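You operate a simulated robot arm through the tools that you are given. There is no shell and no other tool. Be economical: measure what you need, move in short steps, check, and stop when the job is done.

You are at the controls of a simulated robot arm. One attempt, no reset.

## Task
Push the barbed tail into the swivel block and grease it full.
Fine: stop when the grease ring closes; green pump back in its stand.

The check looks at the end state, three seconds after you hand in, the way a careful person would. Anything else that was tipped, shoved, dropped, spilled or broken makes it a failure.

## Robot
A 7-joint arm with a two-finger parallel gripper on a trunk, on a base that drives. Base frame: it is fixed to the floor where the robot stands at the start and does not move with it; the origin is under the middle of the robot, x ahead of it, y to its left, z up; the surface under the hand at the start is at about z = 820. Readings come in mm, rad, newtons and seconds.
Its first joint turns from -2.897 to 2.897 rad. Places, roughly: socket of the swivel block [700, 200, 900]; swivel nipple [700, 200, 900]. Payload 3.43 kg.
The TCP is the grasp point between the finger pads, 30 mm short of the fingertips. In the tool frame z runs along the fingers and y along their closing line. The gripper opens to 94 mm. The fingers are 28 mm wide and 10 mm thick; the gripper's body (50 by 96 mm) begins 55 mm behind the TCP.
Orientation is that of the tool frame in the base frame, as a unit quaternion [w, x, y, z]. With the fingers straight down and closing along the base's y, the tool's x points along the base's -x, its y along +y and its z along -z.

## Interface
- The arm moves only by the tool step_arm. Its argument "rows" is text: rows parted by semicolons, each of 7 numbers parted by spaces: the shift along the base's x, y, z in m, then the turn, a rotation vector about the base's x, y, z in degrees, then the gripper command, from -1 (shut) to 1 (fully open), values between in proportion. In form: x y z wx wy wz hand; .... A call has 1 to 10 rows; each row is the pose to reach, as a shift and turn from the pose commanded when the call began. A row lasts 0.2 s, in which the tool goes at most 50 mm and 0.15 rad; a call with a longer step from one row to the next is refused whole, and so is a gripper value outside its range. A pose out of reach is approached as far as the arm can. The call stops where the force on the tool passes 60 N (or 10 N more than at its start, if that is more) or the arm is blocked; 0.2 s more then pass. Each finger travels about 45 mm/s and halts on what it meets, pressing with about 31 N; the grip force reading is that of the motor and also rises with nothing between the fingers. The clock runs only during rows and for 0.2 s after the last one: add rows that repeat a pose to give the fingers time. The reply holds the time, the measured pose of the TCP, the force on the tool along the base axes, the opening and the grip force, in the units named above and with some noise, with the torque about the TCP (base axes, N m) and any sound that the robot's microphone picked up.
- Cameras (640 x 400 px; columns grow to the right, rows downward): "scene" is now at [24.4, 224, 1398]; the picture's right is [-0.37, -0.93, 0.00], its down [-0.38, 0.15, -0.91] and it looks along [0.85, -0.33, -0.41] (base axes); focal length 266 px, centre (320, 200). "wrist" rides on the gripper at [76, 14, -102] in the tool frame; the picture's right is [-0.18, 0.98, 0.00], its down [-0.75, -0.14, -0.64] and it looks along [-0.63, -0.12, 0.77] (tool axes); focal length 243 px, centre (320, 200). There is no depth. A picture from a camera that has moved, and an enlarged one, comes with that camera's place and axes in the base frame and with its lens. The place of the scene camera against the robot may be out by one fixed shift of up to 18 mm in any direction.
- grab_frame(camera): a new picture of that camera. No time passes.
- steer(legs): drives the robot by 1 to 6 legs, each [ahead, turn to the left] in mm and rad, along the robot's own axes; the way and the turn of a leg run together, so that a leg with both is an arc; at most 1500 mm and 3.142 rad a leg. The arm and the cameras ride along, it lands a little off, and it stops where it bumps. It gives what a move gives.
- head_to(pan, tilt): turns the head with the scene camera to pan (to the left, within 2.094 rad either way) and tilt (down, from -0.506 to 1.204), counted from straight ahead of the robot. It gives what a move gives.
- enlarge(camera, box): a new picture of the part [left, top, right, bottom] of that camera's present view, enlarged. No time passes.
- hand_in(): hands the job in; it is judged then, once.

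Work in short steps. Places have to be worked out from the pictures, the camera data and where the tool is seen: move nearer, look again, correct. Check each grasp and each placing, and mend what went wrong. You have 120 turns and 82 pictures in all, those below and enlarged ones among them. Open the gripper and draw the arm clear of the work before you hand the job in, unless the task says otherwise; then end with one line.

The tools are called as name(argument=value, ...) on one line, values as JSON. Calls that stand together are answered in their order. step_arm: Moves the arm, as the interface text tells. Its arguments: {"type":"object","properties":{"rows":{"type":"string"}},"required":["rows"]} The other tools are called the same way: steer (legs) drives the base; head_to (pan, tilt) turns the head that bears the scene camera; grab_frame (camera) takes a picture; enlarge (camera, box) takes an enlarged picture of a part of a camera's view; hand_in () hands the job in.

At the start:

```text
time: 0.0
tool_pos: [596.5, 48.3, 1206.5]
tool_rot: [-0.001, 0.004, 1.0, 0.0]
force: [0.0, -0.8, 0.3]
moment: [0.01, 0.02, 0.0]
gripper_width: 94.0
grip_force: 0.1
robot x, y, heading: [1.6, 11.3, -0.002]
head pan, tilt: [-0.375, 0.424]
```

scene: 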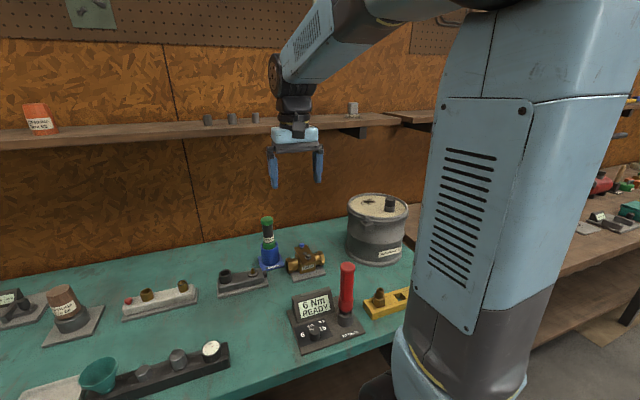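
wrist: 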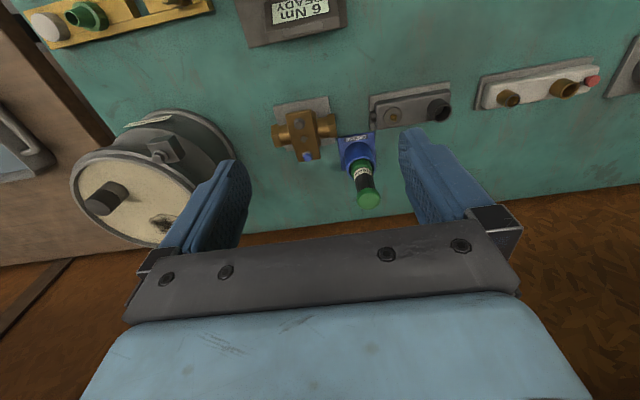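

The scene shows a bench with a green pump in a blue stand, a brass block and several fittings. I'll zoom in to identify the parts.

enlarge(camera="scene", box=[190, 200, 430, 350])

enlarge(camera="scene", box=[0, 250, 240, 400])

enlarge(camera="wrist", box=[220, 60, 640, 220])

```text
2.67 times, centred on (310, 275) of scene
camera zoom: at [24.4, 224.0, 1398.0], right [-0.37, -0.93, 0.0], down [-0.38, 0.15, -0.91], along [0.85, -0.33, -0.41], focal length 710 px, centre (347, 0)
```

zoom: 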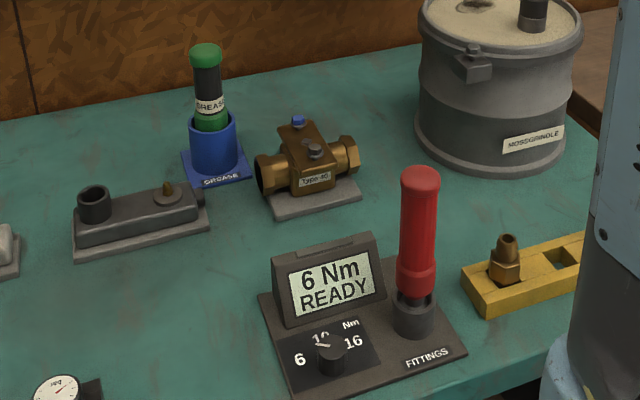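

```text
2.67 times, centred on (120, 325) of scene
camera zoom: at [24.4, 224.0, 1398.0], right [-0.37, -0.93, 0.0], down [-0.38, 0.15, -0.91], along [0.85, -0.33, -0.41], focal length 710 px, centre (853, -133)
```

zoom: 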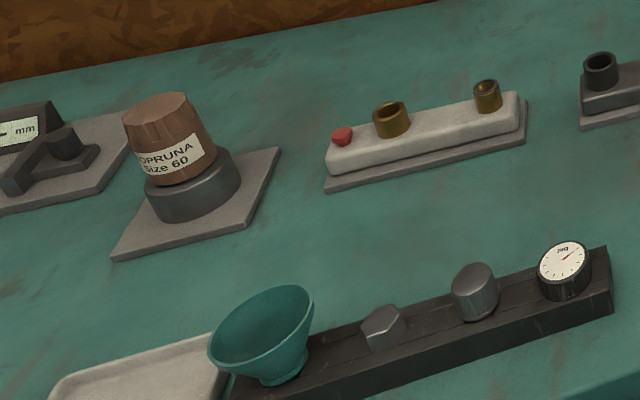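

```text
1.52 times, centred on (430, 140) of wrist
camera zoom: at [519.9, 61.3, 1307.7], right [0.19, 0.98, 0.0], down [0.75, -0.15, 0.64], along [0.63, -0.12, -0.77], focal length 370 px, centre (152, 291)
```

zoom: 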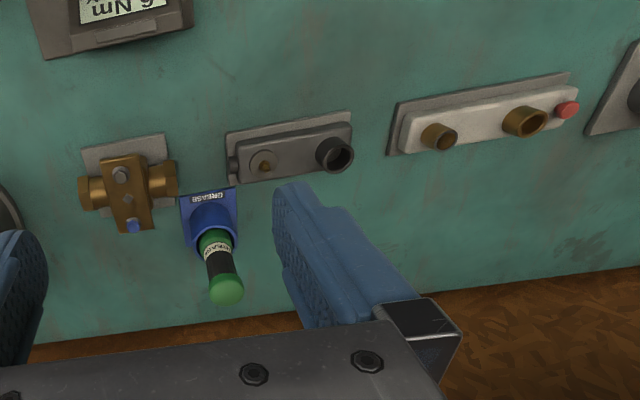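

The grey block with a black socket and a nipple at about (690, 210) is the swivel block. I still need to find the barbed tail, so I'll look around with the head.

enlarge(camera="scene", box=[340, 250, 440, 330])

head_to(pan=0.3, tilt=0.6)

grab_frame(camera="scene")

head_to(pan=-1.3, tilt=0.5)

grab_frame(camera="scene")

```text
5.00 times, centred on (390, 290) of scene
camera zoom: at [24.4, 224.0, 1398.0], right [-0.37, -0.93, 0.0], down [-0.38, 0.15, -0.91], along [0.85, -0.33, -0.41], focal length 1330 px, centre (-30, -250)
```

zoom: 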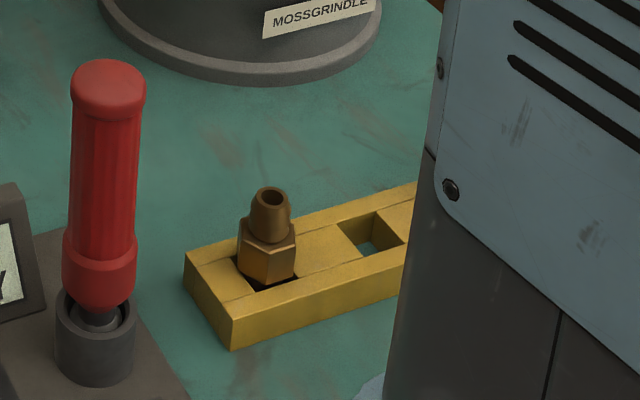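

```text
time: 1.1
tool_pos: [597.1, 47.9, 1204.6]
tool_rot: [0.0, 0.003, 1.0, 0.0]
force: [-0.4, 0.0, 0.2]
moment: [-0.01, -0.02, -0.01]
gripper_width: 94.1
grip_force: 0.1
robot x, y, heading: [3.1, 12.4, 0.002]
head pan, tilt: [0.3, 0.6]
```

```text
75 pictures are left
camera scene: at [23.0, 283.9, 1382.1], right [0.29, -0.96, 0.0], down [-0.54, -0.17, -0.82], along [0.79, 0.24, -0.57], focal length 266 px, centre (320, 200)
```

scene: 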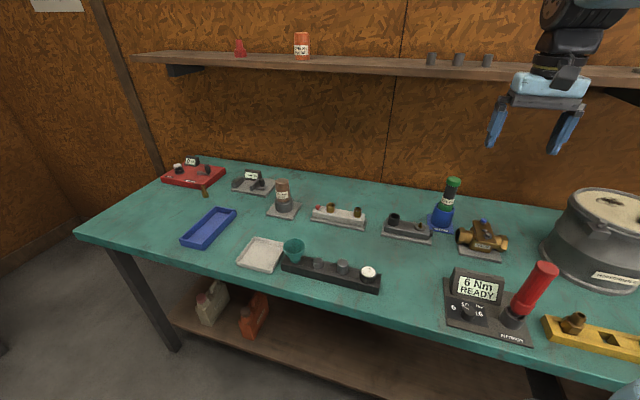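

```text
time: 2.7
tool_pos: [596.4, 48.9, 1205.8]
tool_rot: [0.0, 0.003, 1.0, 0.0]
force: [-0.1, 0.7, -0.2]
moment: [0.03, 0.03, -0.01]
gripper_width: 94.0
grip_force: 0.1
robot x, y, heading: [-2.9, 13.5, 0.002]
head pan, tilt: [-1.3, 0.499]
```

```text
74 pictures are left
camera scene: at [-37.1, 170.2, 1391.2], right [-0.96, -0.27, 0.0], down [-0.13, 0.46, -0.88], along [0.23, -0.85, -0.48], focal length 266 px, centre (320, 200)
```

scene: 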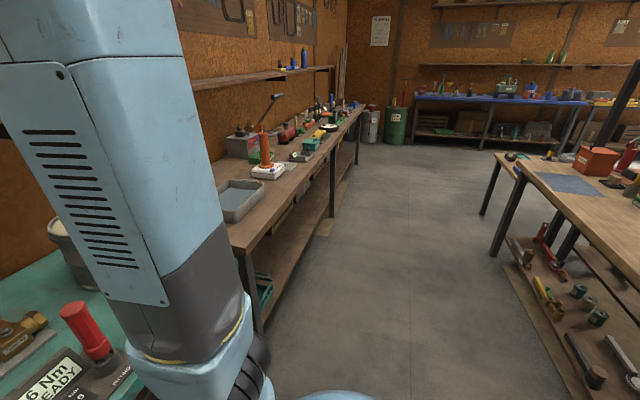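

The left end of the bench has a red tray with a small brass item near it. I'll zoom in there and on the yellow rack.

head_to(pan=0.5, tilt=0.6)

enlarge(camera="scene", box=[180, 120, 380, 245])

enlarge(camera="scene", box=[240, 180, 480, 330])

enlarge(camera="wrist", box=[0, 0, 220, 138])

```text
time: 4.5
tool_pos: [596.6, 47.4, 1205.6]
tool_rot: [0.0, 0.003, 1.0, -0.001]
force: [0.4, -0.1, 0.2]
moment: [0.0, 0.03, 0.0]
gripper_width: 93.9
grip_force: 0.1
robot x, y, heading: [3.2, 15.3, 0.001]
head pan, tilt: [0.499, 0.6]
```

```text
3.20 times, centred on (280, 182) of scene
camera zoom: at [16.2, 300.1, 1382.1], right [0.48, -0.88, 0.0], down [-0.5, -0.27, -0.82], along [0.72, 0.39, -0.57], focal length 851 px, centre (448, 256)
```

zoom: 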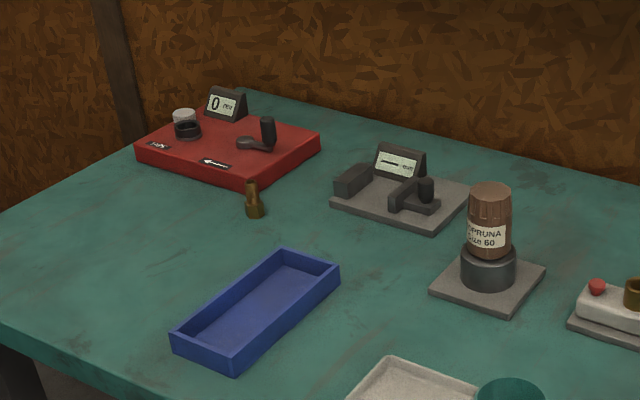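

```text
2.67 times, centred on (360, 255) of scene
camera zoom: at [16.2, 300.1, 1382.1], right [0.48, -0.88, 0.0], down [-0.5, -0.27, -0.82], along [0.72, 0.39, -0.57], focal length 710 px, centre (213, 53)
```

zoom: 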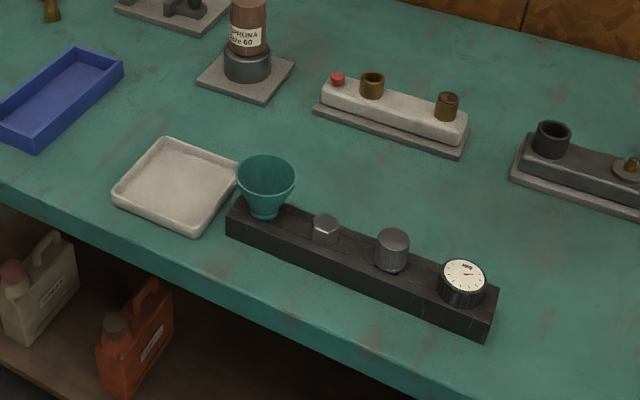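

```text
2.90 times, centred on (110, 69) of wrist
camera zoom: at [519.9, 61.3, 1308.2], right [0.19, 0.98, 0.0], down [0.75, -0.15, 0.64], along [0.63, -0.12, -0.77], focal length 703 px, centre (929, 580)
```

zoom: 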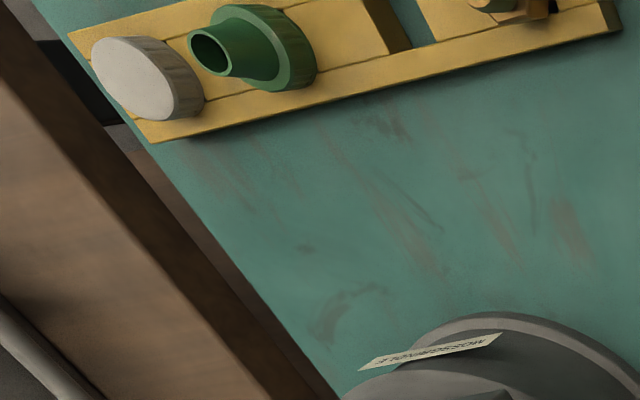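

A brass stepped piece stands alone near the red box, so I'll look at it up close.

enlarge(camera="scene", box=[244, 166, 276, 194])

```text
14.29 times, centred on (260, 180) of scene
camera zoom: at [16.2, 300.1, 1382.1], right [0.48, -0.88, 0.0], down [-0.5, -0.27, -0.82], along [0.72, 0.39, -0.57], focal length 3801 px, centre (1177, 486)
```

zoom: 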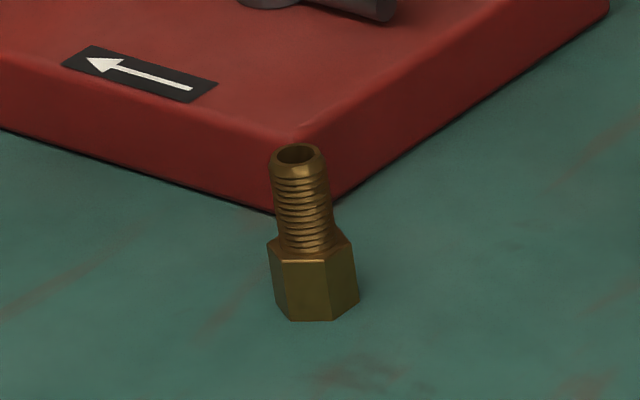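

It has ridges above a hex. To compare, I'll zoom hard on the rack fitting, the swivel socket and the white block with the head panned back.

head_to(pan=-0.375, tilt=0.6)

grab_frame(camera="scene")

```text
time: 5.7
tool_pos: [596.0, 48.2, 1206.9]
tool_rot: [-0.001, 0.003, 1.0, 0.0]
force: [0.7, -0.3, -0.4]
moment: [-0.03, 0.0, -0.01]
gripper_width: 94.2
grip_force: 0.0
robot x, y, heading: [0.3, 13.8, 0.003]
head pan, tilt: [-0.375, 0.6]
```

```text
69 pictures are left
camera scene: at [20.8, 225.5, 1382.1], right [-0.37, -0.93, 0.0], down [-0.53, 0.21, -0.82], along [0.77, -0.3, -0.57], focal length 266 px, centre (320, 200)
```

scene: 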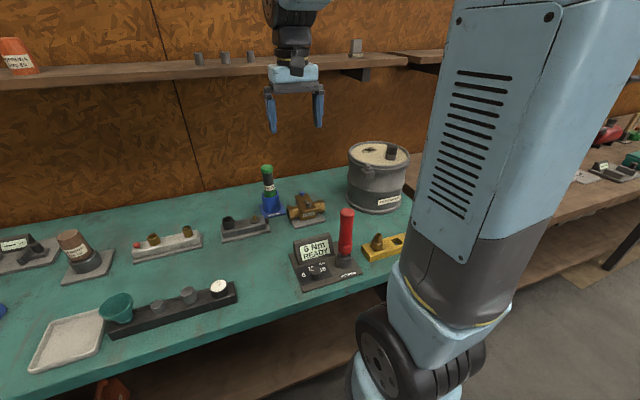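

enlarge(camera="scene", box=[212, 205, 276, 245])

enlarge(camera="scene", box=[360, 228, 400, 258])

enlarge(camera="scene", box=[252, 160, 332, 225])

```text
10.00 times, centred on (244, 225) of scene
camera zoom: at [20.8, 225.5, 1382.1], right [-0.37, -0.93, 0.0], down [-0.53, 0.21, -0.82], along [0.77, -0.3, -0.57], focal length 2660 px, centre (1080, -50)
```

zoom: 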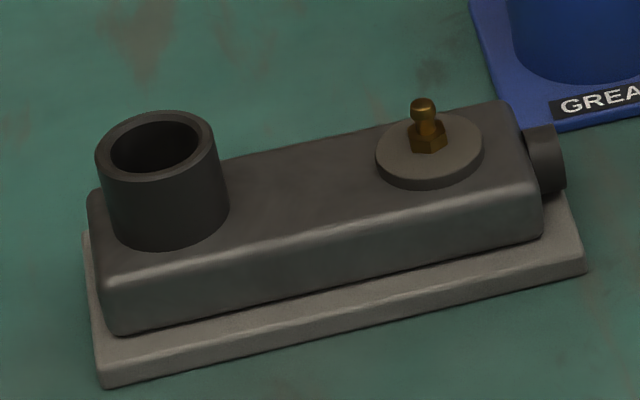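

```text
13.33 times, centred on (380, 243) of scene
camera zoom: at [20.8, 225.5, 1382.1], right [-0.37, -0.93, 0.0], down [-0.53, 0.21, -0.82], along [0.77, -0.3, -0.57], focal length 3547 px, centre (-480, -373)
```

zoom: 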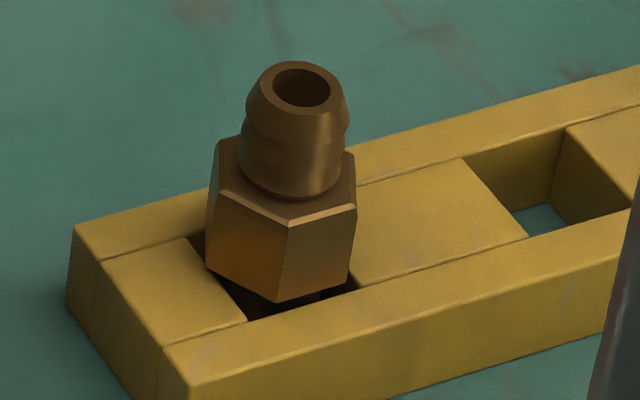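

```text
6.15 times, centred on (292, 192) of scene
camera zoom: at [20.8, 225.5, 1382.1], right [-0.37, -0.93, 0.0], down [-0.53, 0.21, -0.82], along [0.77, -0.3, -0.57], focal length 1637 px, centre (492, 246)
```

zoom: 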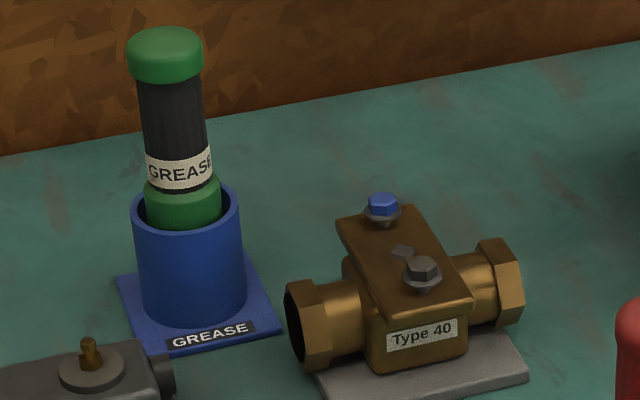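

The rack fitting at about (470, -125) has two true barbs over a hex and a spigot, so it is the barbed tail; the other brass piece is threaded. The socket is at about (675, 255), the nipple at (680, 180) and the pump at (790, 105). The tail is slightly too near the robot, so I back off 100 mm.

steer(legs=[[-100, 0]])

step_arm(rows="0 0 0 0 0 8 1;0 0 0 0 0 16 1;0 0 0 0 0 24 1;0 0 0 0 0 32 1;0 0 0 0 0 40 1;0 0 0 0 0 48 1;0 0 0 0 0 56 1;0 0 0 0 0 64 1;0 0 0 0 0 72 1;0 0 0 0 0 80 1")

```text
time: 6.9
tool_pos: [495.8, 48.4, 1207.1]
tool_rot: [0.0, 0.004, 1.0, 0.0]
force: [-0.3, -0.7, 0.0]
moment: [-0.01, 0.0, -0.02]
gripper_width: 93.9
grip_force: 0.1
robot x, y, heading: [-99.7, 14.1, -0.001]
head pan, tilt: [-0.375, 0.6]
```

```text
time: 9.1
tool_pos: [496.4, 49.5, 1207.7]
tool_rot: [0.0, -0.642, 0.767, -0.001]
force: [0.5, -0.6, -0.1]
moment: [0.0, -0.03, -0.02]
gripper_width: 94.0
grip_force: 0.1
robot x, y, heading: [-101.1, 11.4, -0.002]
head pan, tilt: [-0.375, 0.6]
```

The hand is turned 80°. I finish the turn and move above the tail at about z 1050.

step_arm(rows="-0.006 -0.035 -0.03 0 0 5 1;-0.012 -0.07 -0.06 0 0 10 1;-0.018 -0.105 -0.09 0 0 10 1;-0.024 -0.14 -0.12 0 0 10 1;-0.027 -0.174 -0.157 0 0 10 1;-0.027 -0.174 -0.157 0 0 10 1")

grab_frame(camera="wrist")

grab_frame(camera="scene")

```text
refused: row 5 steps farther than a row can; nothing moved
```

```text
65 pictures are left
camera wrist: at [467.8, -25.4, 1308.8], right [-0.93, 0.36, 0.0], down [0.27, 0.72, 0.64], along [0.23, 0.6, -0.77], focal length 243 px, centre (320, 200)
```

wrist: 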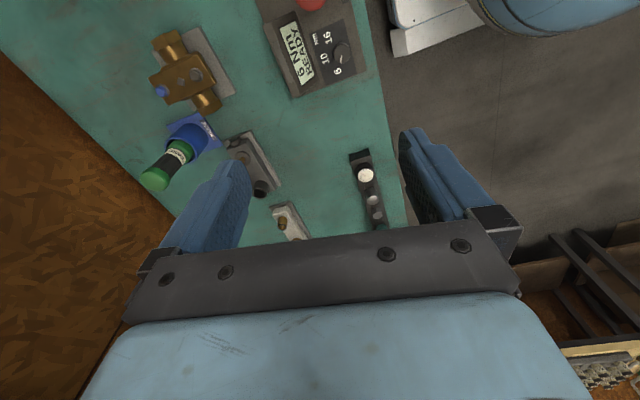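

```text
64 pictures are left
camera scene: at [-79.7, 225.5, 1382.1], right [-0.37, -0.93, 0.0], down [-0.53, 0.21, -0.82], along [0.77, -0.3, -0.57], focal length 266 px, centre (320, 200)
```

scene: 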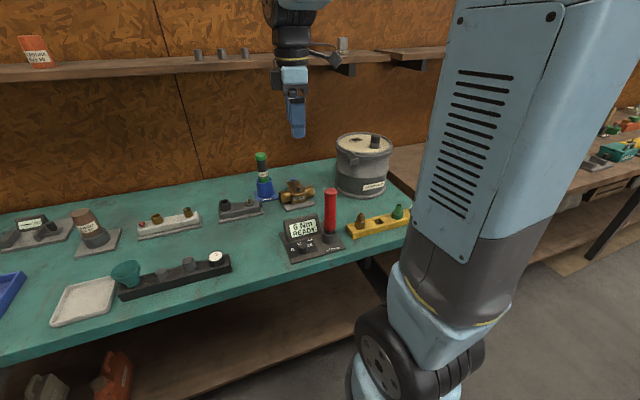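

Step too long, so I split it up. The tail re-triangulates to about (470, -123).

step_arm(rows="-0.006 -0.03 -0.025 0 0 5 1;-0.012 -0.06 -0.05 0 0 10 1;-0.018 -0.09 -0.075 0 0 10 1;-0.024 -0.12 -0.1 0 0 10 1;-0.026 -0.15 -0.125 0 0 10 1;-0.026 -0.172 -0.157 0 0 10 1;-0.026 -0.172 -0.157 0 0 10 1")

grab_frame(camera="wrist")

enlarge(camera="scene", box=[290, 140, 420, 240])

```text
time: 10.7
tool_pos: [472.1, -124.0, 1049.1]
tool_rot: [0.001, -0.705, 0.709, 0.0]
force: [0.5, -0.4, 0.6]
moment: [0.0, -0.01, -0.01]
gripper_width: 94.1
grip_force: 0.1
robot x, y, heading: [-104.0, 12.6, -0.002]
head pan, tilt: [-0.375, 0.6]
```

```text
63 pictures are left
camera wrist: at [456.5, -202.5, 1151.8], right [-0.98, 0.19, 0.0], down [0.15, 0.75, 0.64], along [0.12, 0.63, -0.77], focal length 243 px, centre (320, 200)
```

wrist: 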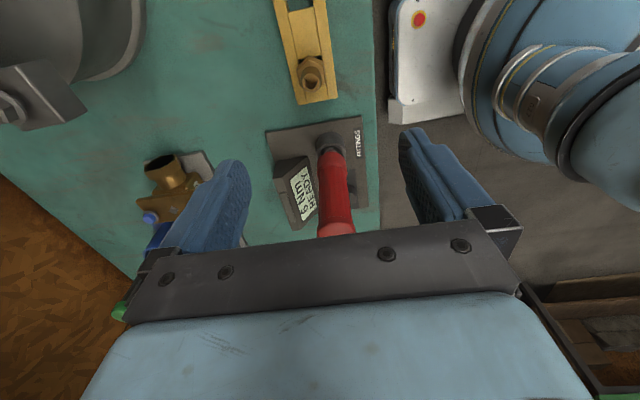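

```text
4.00 times, centred on (355, 190) of scene
camera zoom: at [-79.8, 225.5, 1382.1], right [-0.37, -0.93, 0.0], down [-0.53, 0.21, -0.82], along [0.77, -0.3, -0.57], focal length 1064 px, centre (180, 240)
```

zoom: 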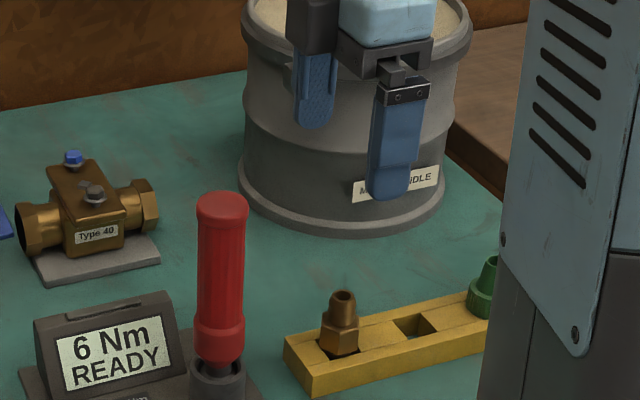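

The wrist view puts the tail nearer y = -147 than the scene camera's -123. I zoom in for a more precise fix.

enlarge(camera="wrist", box=[272, 30, 352, 110])

```text
5.00 times, centred on (312, 70) of wrist
camera zoom: at [456.5, -202.5, 1151.8], right [-0.98, 0.19, 0.0], down [0.15, 0.75, 0.64], along [0.12, 0.63, -0.77], focal length 1213 px, centre (360, 850)
```

zoom: 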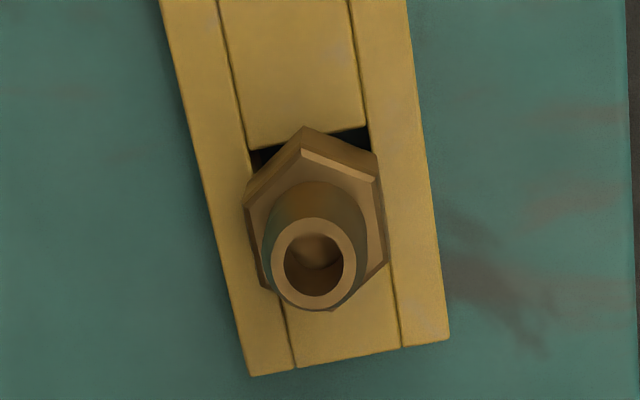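

Intersecting the rays puts the tail at (476.5, -137) with its top at about z 880. The rack runs along y with its top at about z 840, and the hex flats face ±x. I descend to z 930 and check.

step_arm(rows="0.002 -0.007 -0.03 0 0 0 0.5;0.004 -0.014 -0.06 0 0 0 0.3;0.005 -0.014 -0.09 0 0 0 0.3;0.005 -0.014 -0.12 0 0 0 0.3;0.005 -0.014 -0.12 0 0 0 0.3")

enlarge(camera="wrist", box=[160, 0, 480, 240])

enlarge(camera="scene", box=[310, 170, 410, 250])

```text
time: 11.9
tool_pos: [475.2, -137.9, 929.3]
tool_rot: [-0.001, -0.705, 0.709, 0.0]
force: [0.1, 0.0, 0.8]
moment: [0.05, 0.04, 0.02]
gripper_width: 61.1
grip_force: 0.2
robot x, y, heading: [-99.4, 12.2, 0.002]
head pan, tilt: [-0.375, 0.6]
```

```text
1.67 times, centred on (320, 120) of wrist
camera zoom: at [460.6, -215.1, 1031.0], right [-0.98, 0.19, 0.0], down [0.15, 0.75, 0.64], along [0.12, 0.63, -0.77], focal length 404 px, centre (320, 333)
```

zoom: 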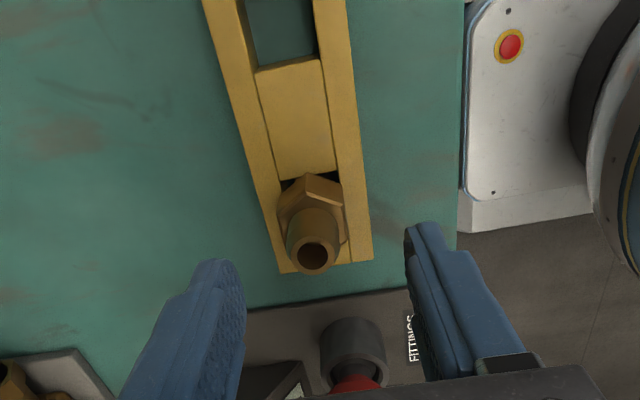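

```text
5.00 times, centred on (360, 210) of scene
camera zoom: at [-79.7, 225.5, 1382.1], right [-0.37, -0.93, 0.0], down [-0.53, 0.21, -0.82], along [0.77, -0.3, -0.57], focal length 1330 px, centre (120, 150)
```

zoom: 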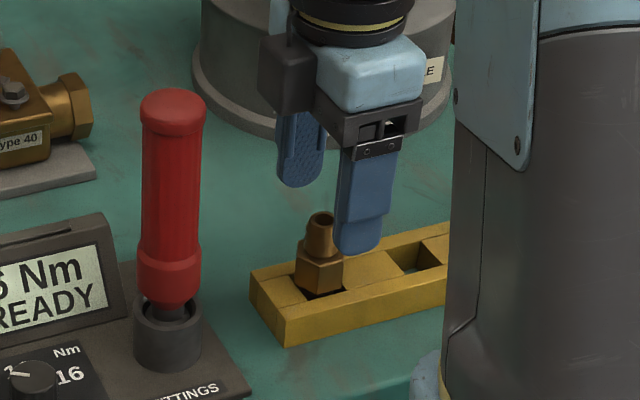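

Two wrist rays cross at about (478, -138.5) with the top at z 890, so the hand is centred in y. I lower to z 885 and shift x by 2 mm.

step_arm(rows="0.002 0 -0.015 0 0 0 0.3;0.002 0 -0.03 0 0 0 0.3;0.002 0 -0.044 0 0 0 0.3;0.002 0 -0.044 0 0 0 0.3")

enlarge(camera="wrist", box=[200, 60, 440, 240])

enlarge(camera="scene", box=[330, 180, 390, 230])

```text
time: 12.9
tool_pos: [477.1, -137.5, 884.5]
tool_rot: [0.0, -0.705, 0.71, -0.001]
force: [-0.2, 0.2, -0.4]
moment: [-0.02, 0.01, -0.03]
gripper_width: 61.1
grip_force: 0.1
robot x, y, heading: [-100.6, 12.0, 0.002]
head pan, tilt: [-0.375, 0.6]
```

```text
2.22 times, centred on (320, 150) of wrist
camera zoom: at [461.8, -215.5, 987.0], right [-0.98, 0.19, 0.0], down [0.15, 0.75, 0.64], along [0.12, 0.63, -0.77], focal length 539 px, centre (320, 311)
```

zoom: 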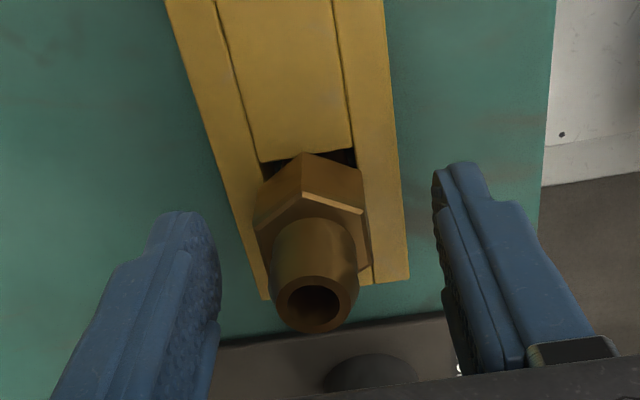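

```text
8.00 times, centred on (360, 205) of scene
camera zoom: at [-79.6, 225.5, 1382.1], right [-0.37, -0.93, 0.0], down [-0.53, 0.21, -0.82], along [0.77, -0.3, -0.57], focal length 2128 px, centre (0, 160)
```

zoom: 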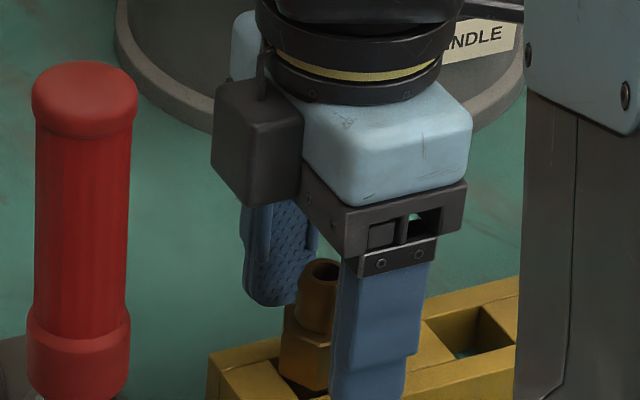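

The projection agrees with the TCP centred on the tail near its top. I lower 6 mm more to take the hex, then close.

step_arm(rows="0 0 -0.003 0 0 0 0.3;0 0 -0.006 0 0 0 0.3;0 0 -0.006 0 0 0 -0.2;0 0 -0.006 0 0 0 -0.6;0 0 -0.006 0 0 0 -1;0 0 -0.006 0 0 0 -1;0 0 -0.006 0 0 0 -1")

enlarge(camera="wrist", box=[200, 60, 440, 240])

```text
time: 14.5
tool_pos: [477.1, -137.5, 879.6]
tool_rot: [0.0, -0.704, 0.71, 0.0]
force: [-0.3, -1.2, 0.2]
moment: [0.0, -0.04, 0.01]
gripper_width: 28.3
grip_force: 30.9
robot x, y, heading: [-98.1, 13.1, -0.003]
head pan, tilt: [-0.375, 0.6]
```

```text
2.22 times, centred on (320, 150) of wrist
camera zoom: at [461.4, -215.1, 981.2], right [-0.98, 0.19, 0.0], down [0.15, 0.75, 0.64], along [0.12, 0.63, -0.77], focal length 539 px, centre (320, 311)
```

zoom: 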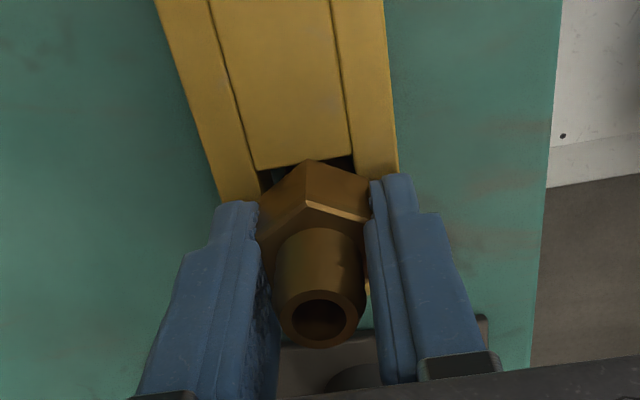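

The fingers hold the hex at 28.3 mm across the flats. I lift straight up 80 mm and check.

step_arm(rows="0 0 0.01 0 0 0 -1;0 0 0.025 0 0 0 -1;0 0 0.05 0 0 0 -1;0 0 0.08 0 0 0 -1;0 0 0.11 0 0 0 -1;0 0 0.11 0 0 0 -1")

enlarge(camera="scene", box=[310, 130, 410, 210])

```text
time: 15.9
tool_pos: [476.2, -137.7, 989.2]
tool_rot: [-0.001, -0.706, 0.709, 0.0]
force: [-0.7, -1.0, -1.1]
moment: [0.0, -0.03, -0.01]
gripper_width: 28.2
grip_force: 31.0
robot x, y, heading: [-98.0, 13.8, 0.001]
head pan, tilt: [-0.375, 0.6]
```

```text
5.00 times, centred on (360, 170) of scene
camera zoom: at [-79.6, 225.4, 1382.1], right [-0.37, -0.93, 0.0], down [-0.53, 0.21, -0.82], along [0.77, -0.3, -0.57], focal length 1330 px, centre (120, 350)
```

zoom: 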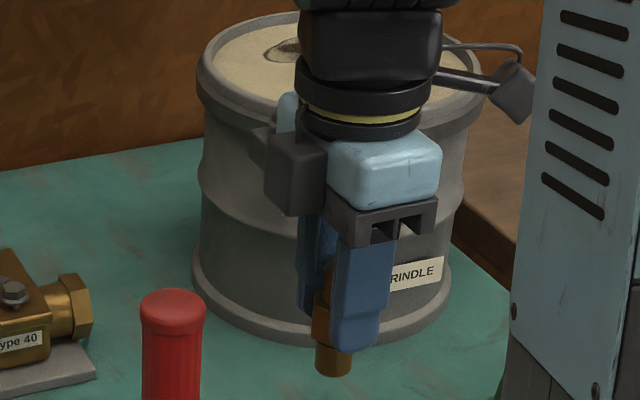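

The tail hangs with its plain spigot (about 22 mm) downward. I rise clear of the red driver and carry it toward the socket.

step_arm(rows="0 0 0.04 0 0 0 -1;0 0 0.08 0 0 0 -1;0 0 0.11 0 0 0 -1;0.02 0.04 0.11 0 0 0 -1;0.04 0.08 0.11 0 0 0 -1;0.06 0.12 0.11 0 0 0 -1;0.08 0.16 0.11 0 0 0 -1;0.1 0.2 0.11 0 0 0 -1;0.12 0.24 0.11 0 0 0 -1;0.14 0.28 0.11 0 0 0 -1")

step_arm(rows="0.02 0.04 0 0 0 0 -1;0.04 0.07 0 0 0 0 -1;0.06 0.1 -0.02 0 0 0 -1;0.06 0.1 -0.05 0 0 0 -1;0.06 0.1 -0.05 0 0 0 -1")

head_to(pan=0, tilt=0.6)

grab_frame(camera="scene")

grab_frame(camera="wrist")

```text
time: 18.1
tool_pos: [616.4, 141.2, 1099.7]
tool_rot: [0.0, -0.704, 0.71, 0.0]
force: [-1.2, 0.1, 0.2]
moment: [0.0, -0.03, 0.02]
gripper_width: 28.6
grip_force: 30.6
robot x, y, heading: [-102.3, 13.6, -0.003]
head pan, tilt: [-0.375, 0.6]
```

```text
time: 19.3
tool_pos: [676.9, 242.6, 1049.4]
tool_rot: [0.0, -0.705, 0.709, 0.001]
force: [0.5, 0.4, -0.6]
moment: [0.01, 0.0, -0.02]
gripper_width: 28.7
grip_force: 31.2
robot x, y, heading: [-104.6, 10.4, -0.001]
head pan, tilt: [-0.375, 0.6]
```

```text
time: 20.1
tool_pos: [676.8, 243.1, 1048.7]
tool_rot: [0.0, -0.705, 0.71, 0.0]
force: [-0.1, 0.8, -0.5]
moment: [0.03, -0.01, -0.02]
gripper_width: 28.3
grip_force: 31.0
robot x, y, heading: [-101.9, 10.5, -0.002]
head pan, tilt: [0.0, 0.6]
```

```text
54 pictures are left
camera scene: at [-73.2, 257.8, 1382.1], right [0.0, -1.0, 0.0], down [-0.57, 0.0, -0.82], along [0.82, 0.0, -0.57], focal length 266 px, centre (320, 200)
```

scene: 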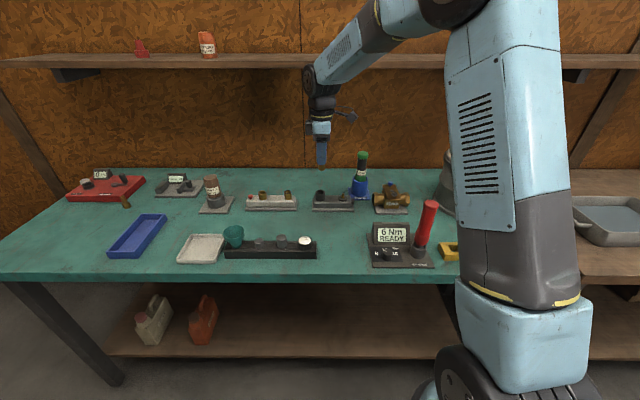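

```text
53 pictures are left
camera wrist: at [661.8, 164.1, 1151.9], right [-0.98, 0.19, 0.0], down [0.15, 0.75, 0.64], along [0.12, 0.63, -0.77], focal length 243 px, centre (320, 200)
```

wrist: 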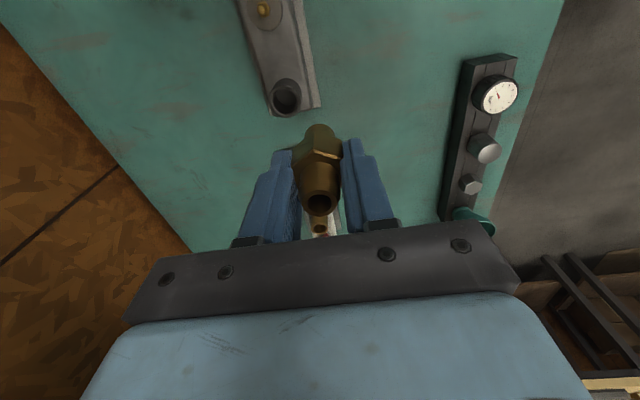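

The wrist ray puts the socket at about (708, 234), which differs from the scene estimate. I zoom in for precise rays.

enlarge(camera="wrist", box=[240, 60, 340, 140])

enlarge(camera="scene", box=[290, 130, 390, 220])

```text
5.00 times, centred on (290, 100) of wrist
camera zoom: at [661.8, 164.1, 1151.9], right [-0.98, 0.19, 0.0], down [0.15, 0.75, 0.64], along [0.12, 0.63, -0.77], focal length 1213 px, centre (470, 700)
```

zoom: 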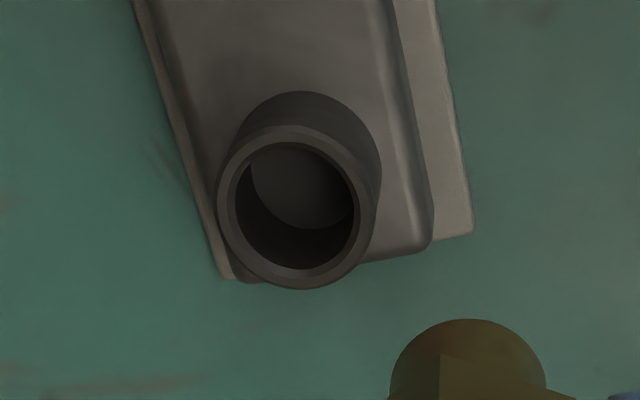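

```text
4.44 times, centred on (340, 175) of scene
camera zoom: at [-73.2, 257.8, 1382.1], right [0.0, -1.0, 0.0], down [-0.57, 0.0, -0.82], along [0.82, 0.0, -0.57], focal length 1182 px, centre (231, 311)
```

zoom: 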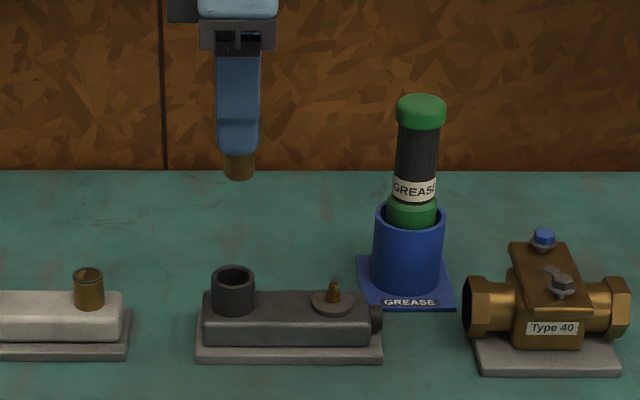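

The rays agree on the socket at about (713, 242), rim z about 875–885, bore 26 mm. I move above it at z 1000 and compare in both views.

step_arm(rows="0.018 0 -0.01 0 0 0 -1;0.036 0 -0.03 0 0 0 -1;0.036 0 -0.06 0 0 0 -1;0.036 0 -0.06 0 0 0 -1")

enlarge(camera="wrist", box=[240, 40, 400, 160])

enlarge(camera="scene", box=[290, 150, 350, 210])

```text
time: 21.1
tool_pos: [712.7, 243.0, 989.9]
tool_rot: [0.0, -0.705, 0.709, 0.0]
force: [0.2, 0.3, 0.3]
moment: [-0.04, -0.01, -0.02]
gripper_width: 28.3
grip_force: 31.5
robot x, y, heading: [-98.3, 8.5, -0.005]
head pan, tilt: [0.0, 0.6]
```

```text
3.33 times, centred on (320, 100) of wrist
camera zoom: at [697.1, 165.0, 1092.6], right [-0.98, 0.19, 0.0], down [0.15, 0.75, 0.64], along [0.12, 0.63, -0.77], focal length 809 px, centre (320, 533)
```

zoom: 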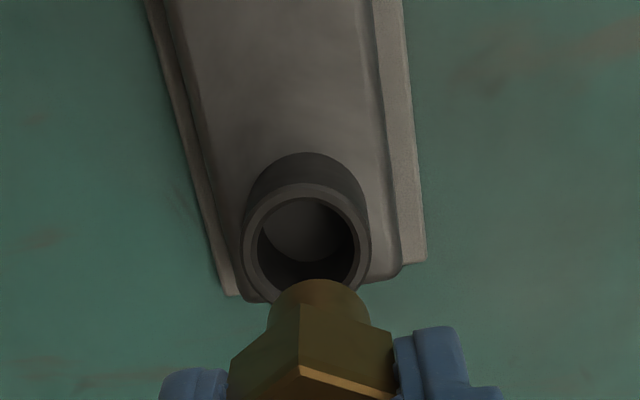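

```text
6.67 times, centred on (320, 180) of scene
camera zoom: at [-73.2, 257.9, 1382.1], right [0.0, -1.0, 0.0], down [-0.57, 0.0, -0.82], along [0.82, 0.0, -0.57], focal length 1774 px, centre (320, 333)
```

zoom: 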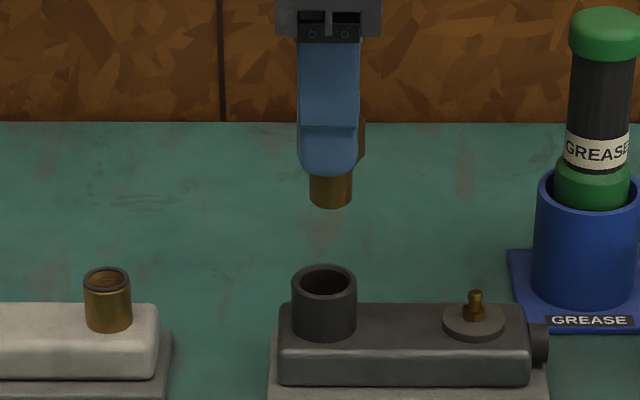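

Ray intersection places the rim centre at (716, 246, 868), and the scene view agrees after its ~9 mm y offset. The spigot bottom is at about z 925, so I align and go down 45 mm.

step_arm(rows="0.003 0.003 -0.01 0 0 0 -1;0.003 0.003 -0.025 0 0 0 -1;0.003 0.003 -0.045 0 0 0 -1;0.003 0.003 -0.045 0 0 0 -1")

enlarge(camera="wrist", box=[240, 60, 400, 180])

enlarge(camera="scene", box=[300, 165, 348, 205])

```text
time: 22.1
tool_pos: [716.0, 245.3, 946.0]
tool_rot: [0.0, -0.704, 0.71, 0.0]
force: [-1.7, 0.0, -0.1]
moment: [0.0, -0.01, -0.05]
gripper_width: 28.6
grip_force: 30.9
robot x, y, heading: [-99.7, 12.6, 0.003]
head pan, tilt: [0.0, 0.6]
```

```text
3.33 times, centred on (320, 120) of wrist
camera zoom: at [700.5, 167.9, 1046.8], right [-0.98, 0.19, 0.0], down [0.15, 0.75, 0.64], along [0.12, 0.63, -0.77], focal length 809 px, centre (320, 467)
```

zoom: 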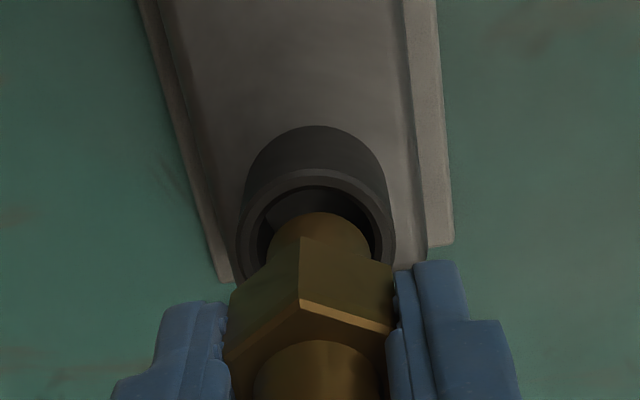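

```text
10.00 times, centred on (324, 185) of scene
camera zoom: at [-73.2, 257.9, 1382.1], right [0.0, -1.0, 0.0], down [-0.57, 0.0, -0.82], along [0.82, 0.0, -0.57], focal length 2660 px, centre (280, 350)
```

zoom: 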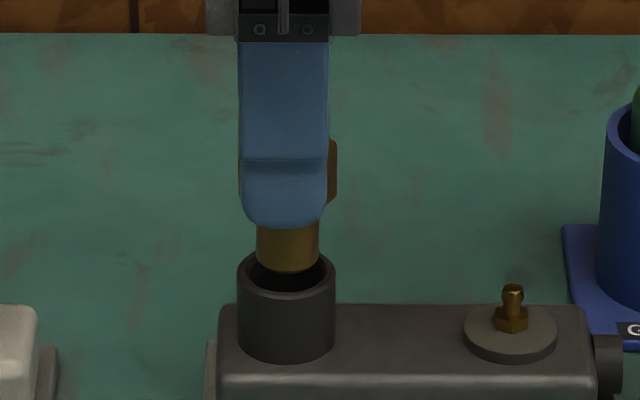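

The spigot is over the bore, within about 0.7 mm in both views. I nudge +0.5/+0.5 mm and descend gently, watching force.

step_arm(rows="0.0005 0.0006 -0.006 0 0 0 -1;0.0005 0.0006 -0.012 0 0 0 -1;0.0005 0.0006 -0.018 0 0 0 -1;0.0005 0.0006 -0.024 0 0 0 -1")

enlarge(camera="scene", box=[300, 165, 348, 205])

```text
time: 23.1
tool_pos: [716.1, 247.0, 919.7]
tool_rot: [-0.001, -0.705, 0.709, 0.001]
force: [0.1, -0.1, -0.6]
moment: [-0.02, -0.03, 0.01]
gripper_width: 28.3
grip_force: 30.8
robot x, y, heading: [-100.3, 14.1, 0.007]
head pan, tilt: [0.0, 0.6]
```

```text
10.00 times, centred on (324, 185) of scene
camera zoom: at [-73.2, 257.9, 1382.1], right [0.0, -1.0, 0.0], down [-0.57, 0.0, -0.82], along [0.82, 0.0, -0.57], focal length 2660 px, centre (280, 350)
```

zoom: 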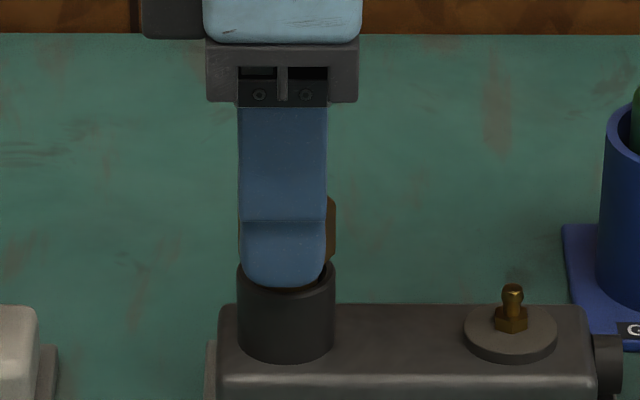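

The spigot entered cleanly with no force. I keep going down in 4 mm steps until the hex seats.

step_arm(rows="0 0 -0.004 0 0 0 -1;0 0 -0.008 0 0 0 -1;0 0 -0.012 0 0 0 -1;0 0 -0.016 0 0 0 -1;0 0 -0.02 0 0 0 -1;0 0 -0.023 0 0 0 -1;0 0 -0.026 0 0 0 -1")

enlarge(camera="scene", box=[300, 165, 348, 205])

enlarge(camera="wrist", box=[240, 60, 400, 180])

```text
time: 24.1
tool_pos: [717.9, 246.8, 914.0]
tool_rot: [0.004, -0.705, 0.709, -0.003]
force: [-2.0, -1.0, 17.5]
moment: [-0.19, 0.47, -0.02]
gripper_width: 28.5
grip_force: 31.0
robot x, y, heading: [-95.8, 10.7, 0.002]
head pan, tilt: [0.0, 0.6]
stopped in row 4: the force on the tool passed its limit at 68 N (the readings are from after the stop); the commanded pose is now the measured one
```

```text
10.00 times, centred on (324, 185) of scene
camera zoom: at [-74.2, 257.7, 1382.1], right [0.0, -1.0, 0.0], down [-0.56, 0.0, -0.83], along [0.83, 0.0, -0.56], focal length 2660 px, centre (280, 350)
```

zoom: 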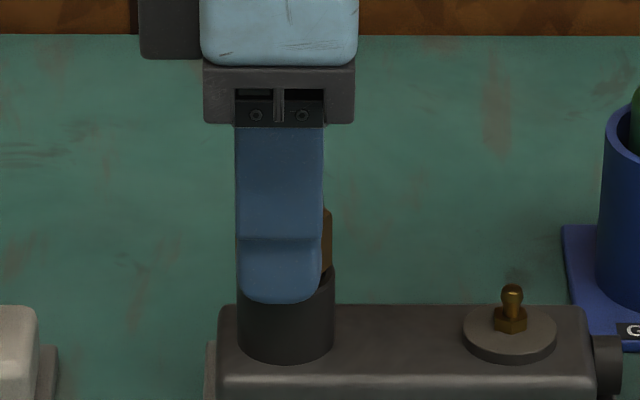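

```text
3.33 times, centred on (320, 120) of wrist
camera zoom: at [702.0, 169.0, 1014.7], right [-0.98, 0.19, -0.01], down [0.14, 0.75, 0.65], along [0.13, 0.63, -0.76], focal length 809 px, centre (320, 467)
```

zoom: 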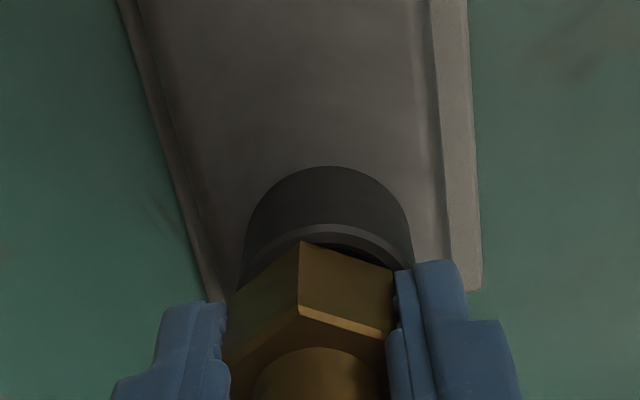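

It stopped at 68 N with the hex a few mm above the rim. I zoom on the gap to judge whether it is seated or jammed.

enlarge(camera="scene", box=[312, 178, 336, 194])

enlarge(camera="wrist", box=[280, 110, 370, 170])

```text
16.00 times, centred on (324, 186) of scene
camera zoom: at [-74.2, 257.7, 1382.1], right [0.0, -1.0, 0.0], down [-0.56, 0.0, -0.83], along [0.83, 0.0, -0.56], focal length 4257 px, centre (256, 424)
```

zoom: 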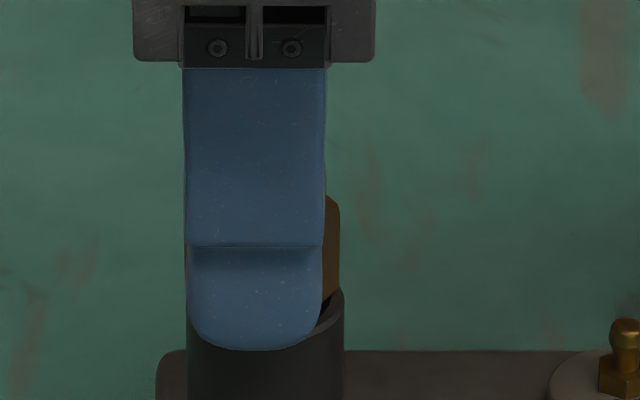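

```text
6.67 times, centred on (325, 140) of wrist
camera zoom: at [702.0, 169.0, 1014.7], right [-0.98, 0.19, -0.01], down [0.14, 0.75, 0.65], along [0.13, 0.63, -0.76], focal length 1618 px, centre (287, 600)
```

zoom: 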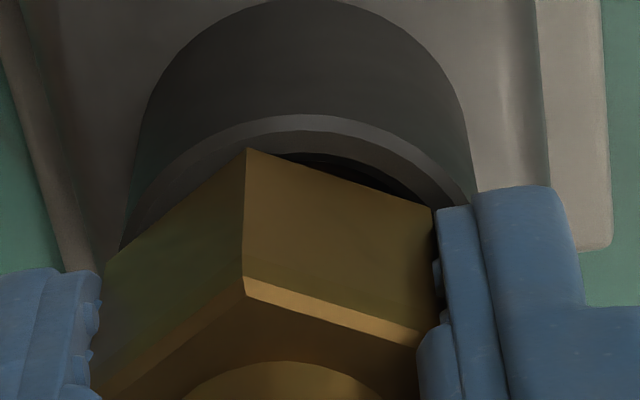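

The jam pushed the tail about 2 mm in +x and tilted it 0.56° about y. I lift 4 mm, restore the upright pose and x, then press again slowly.

step_arm(rows="0 0 0.004 0 0 0 -1;-0.0018 0 0.005 0 0.55 0 -1;-0.0018 0 0.005 0 0.55 0 -1")

enlarge(camera="wrist", box=[280, 110, 370, 170])

```text
time: 24.9
tool_pos: [715.9, 248.0, 914.5]
tool_rot: [-0.001, -0.705, 0.709, 0.003]
force: [0.6, 0.0, -1.3]
moment: [0.02, 0.05, 0.01]
gripper_width: 28.5
grip_force: 31.0
robot x, y, heading: [-98.4, 12.9, 0.0]
head pan, tilt: [0.0, 0.6]
```

```text
6.67 times, centred on (325, 140) of wrist
camera zoom: at [701.3, 169.0, 1017.2], right [-0.98, 0.19, 0.0], down [0.15, 0.75, 0.64], along [0.12, 0.63, -0.77], focal length 1618 px, centre (287, 600)
```

zoom: 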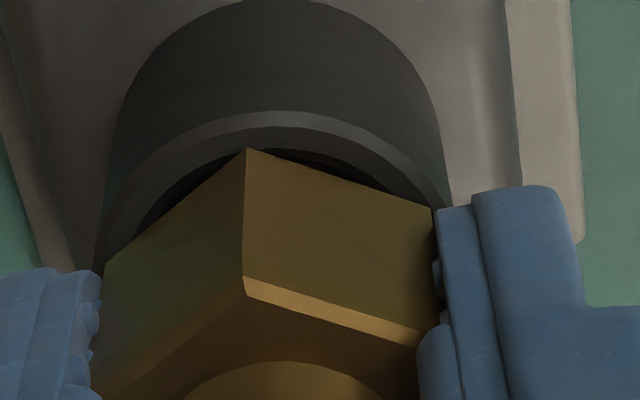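

Force is back to zero. I check y alignment from the scene camera before pressing.

step_arm(rows="0 0 0.012 0 0 0 -1;0 0 0.012 0 0 0 -1")

enlarge(camera="scene", box=[308, 170, 340, 196])

enlarge(camera="wrist", box=[280, 110, 370, 170])

```text
time: 25.5
tool_pos: [715.9, 247.7, 928.2]
tool_rot: [-0.001, -0.705, 0.709, 0.002]
force: [0.5, 0.1, -0.7]
moment: [0.02, 0.0, 0.0]
gripper_width: 28.3
grip_force: 30.7
robot x, y, heading: [-96.2, 16.8, 0.003]
head pan, tilt: [0.0, 0.6]
```

```text
15.38 times, centred on (324, 183) of scene
camera zoom: at [-73.2, 257.9, 1382.1], right [0.0, -1.0, 0.0], down [-0.57, 0.0, -0.82], along [0.82, 0.0, -0.57], focal length 4093 px, centre (258, 462)
```

zoom: 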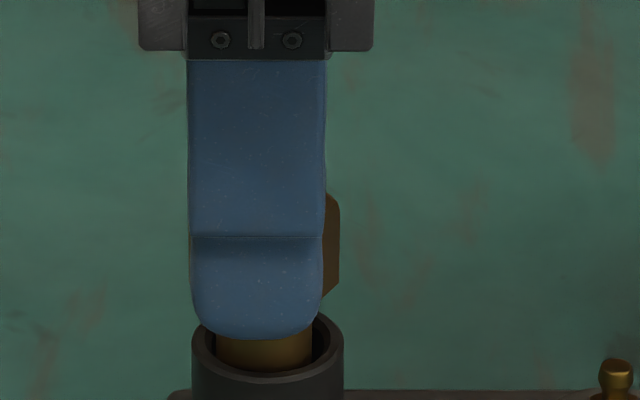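

```text
6.67 times, centred on (325, 140) of wrist
camera zoom: at [701.5, 169.2, 1029.4], right [-0.98, 0.19, 0.0], down [0.15, 0.75, 0.64], along [0.12, 0.63, -0.77], focal length 1618 px, centre (287, 600)
```

zoom: 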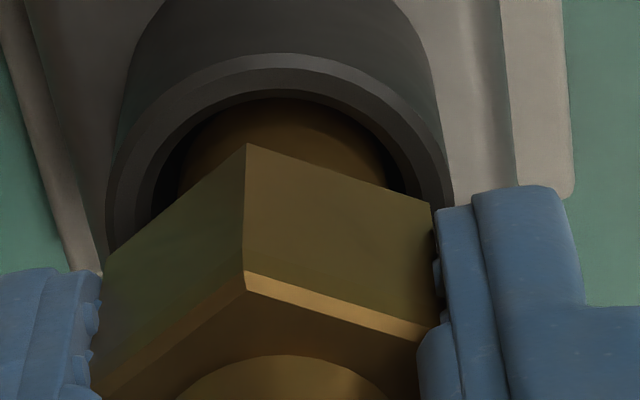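

The spigot is about 0.9 mm too far in +y with x fine. I shift y by -0.9 mm, lower to where it caught, then press in 1 mm steps.

step_arm(rows="0 -0.0009 0 0 -0.2 0 -1;0 -0.0009 -0.006 0 -0.2 0 -1;0 -0.0009 -0.010 0 -0.2 0 -1;0 -0.0009 -0.012 0 -0.2 0 -1;0 -0.0009 -0.013 0 -0.2 0 -1;0 -0.0009 -0.014 0 -0.2 0 -1;0 -0.0009 -0.015 0 -0.2 0 -1;0 -0.0009 -0.016 0 -0.2 0 -1;0 -0.0009 -0.017 0 -0.2 0 -1;0 -0.0009 -0.018 0 -0.2 0 -1")

```text
time: 27.7
tool_pos: [716.1, 247.3, 912.0]
tool_rot: [0.003, -0.705, 0.709, -0.001]
force: [2.4, -5.0, 38.9]
moment: [-0.36, 0.8, 0.18]
gripper_width: 28.4
grip_force: 30.8
robot x, y, heading: [-101.3, 11.4, -0.001]
head pan, tilt: [0.0, 0.6]
```

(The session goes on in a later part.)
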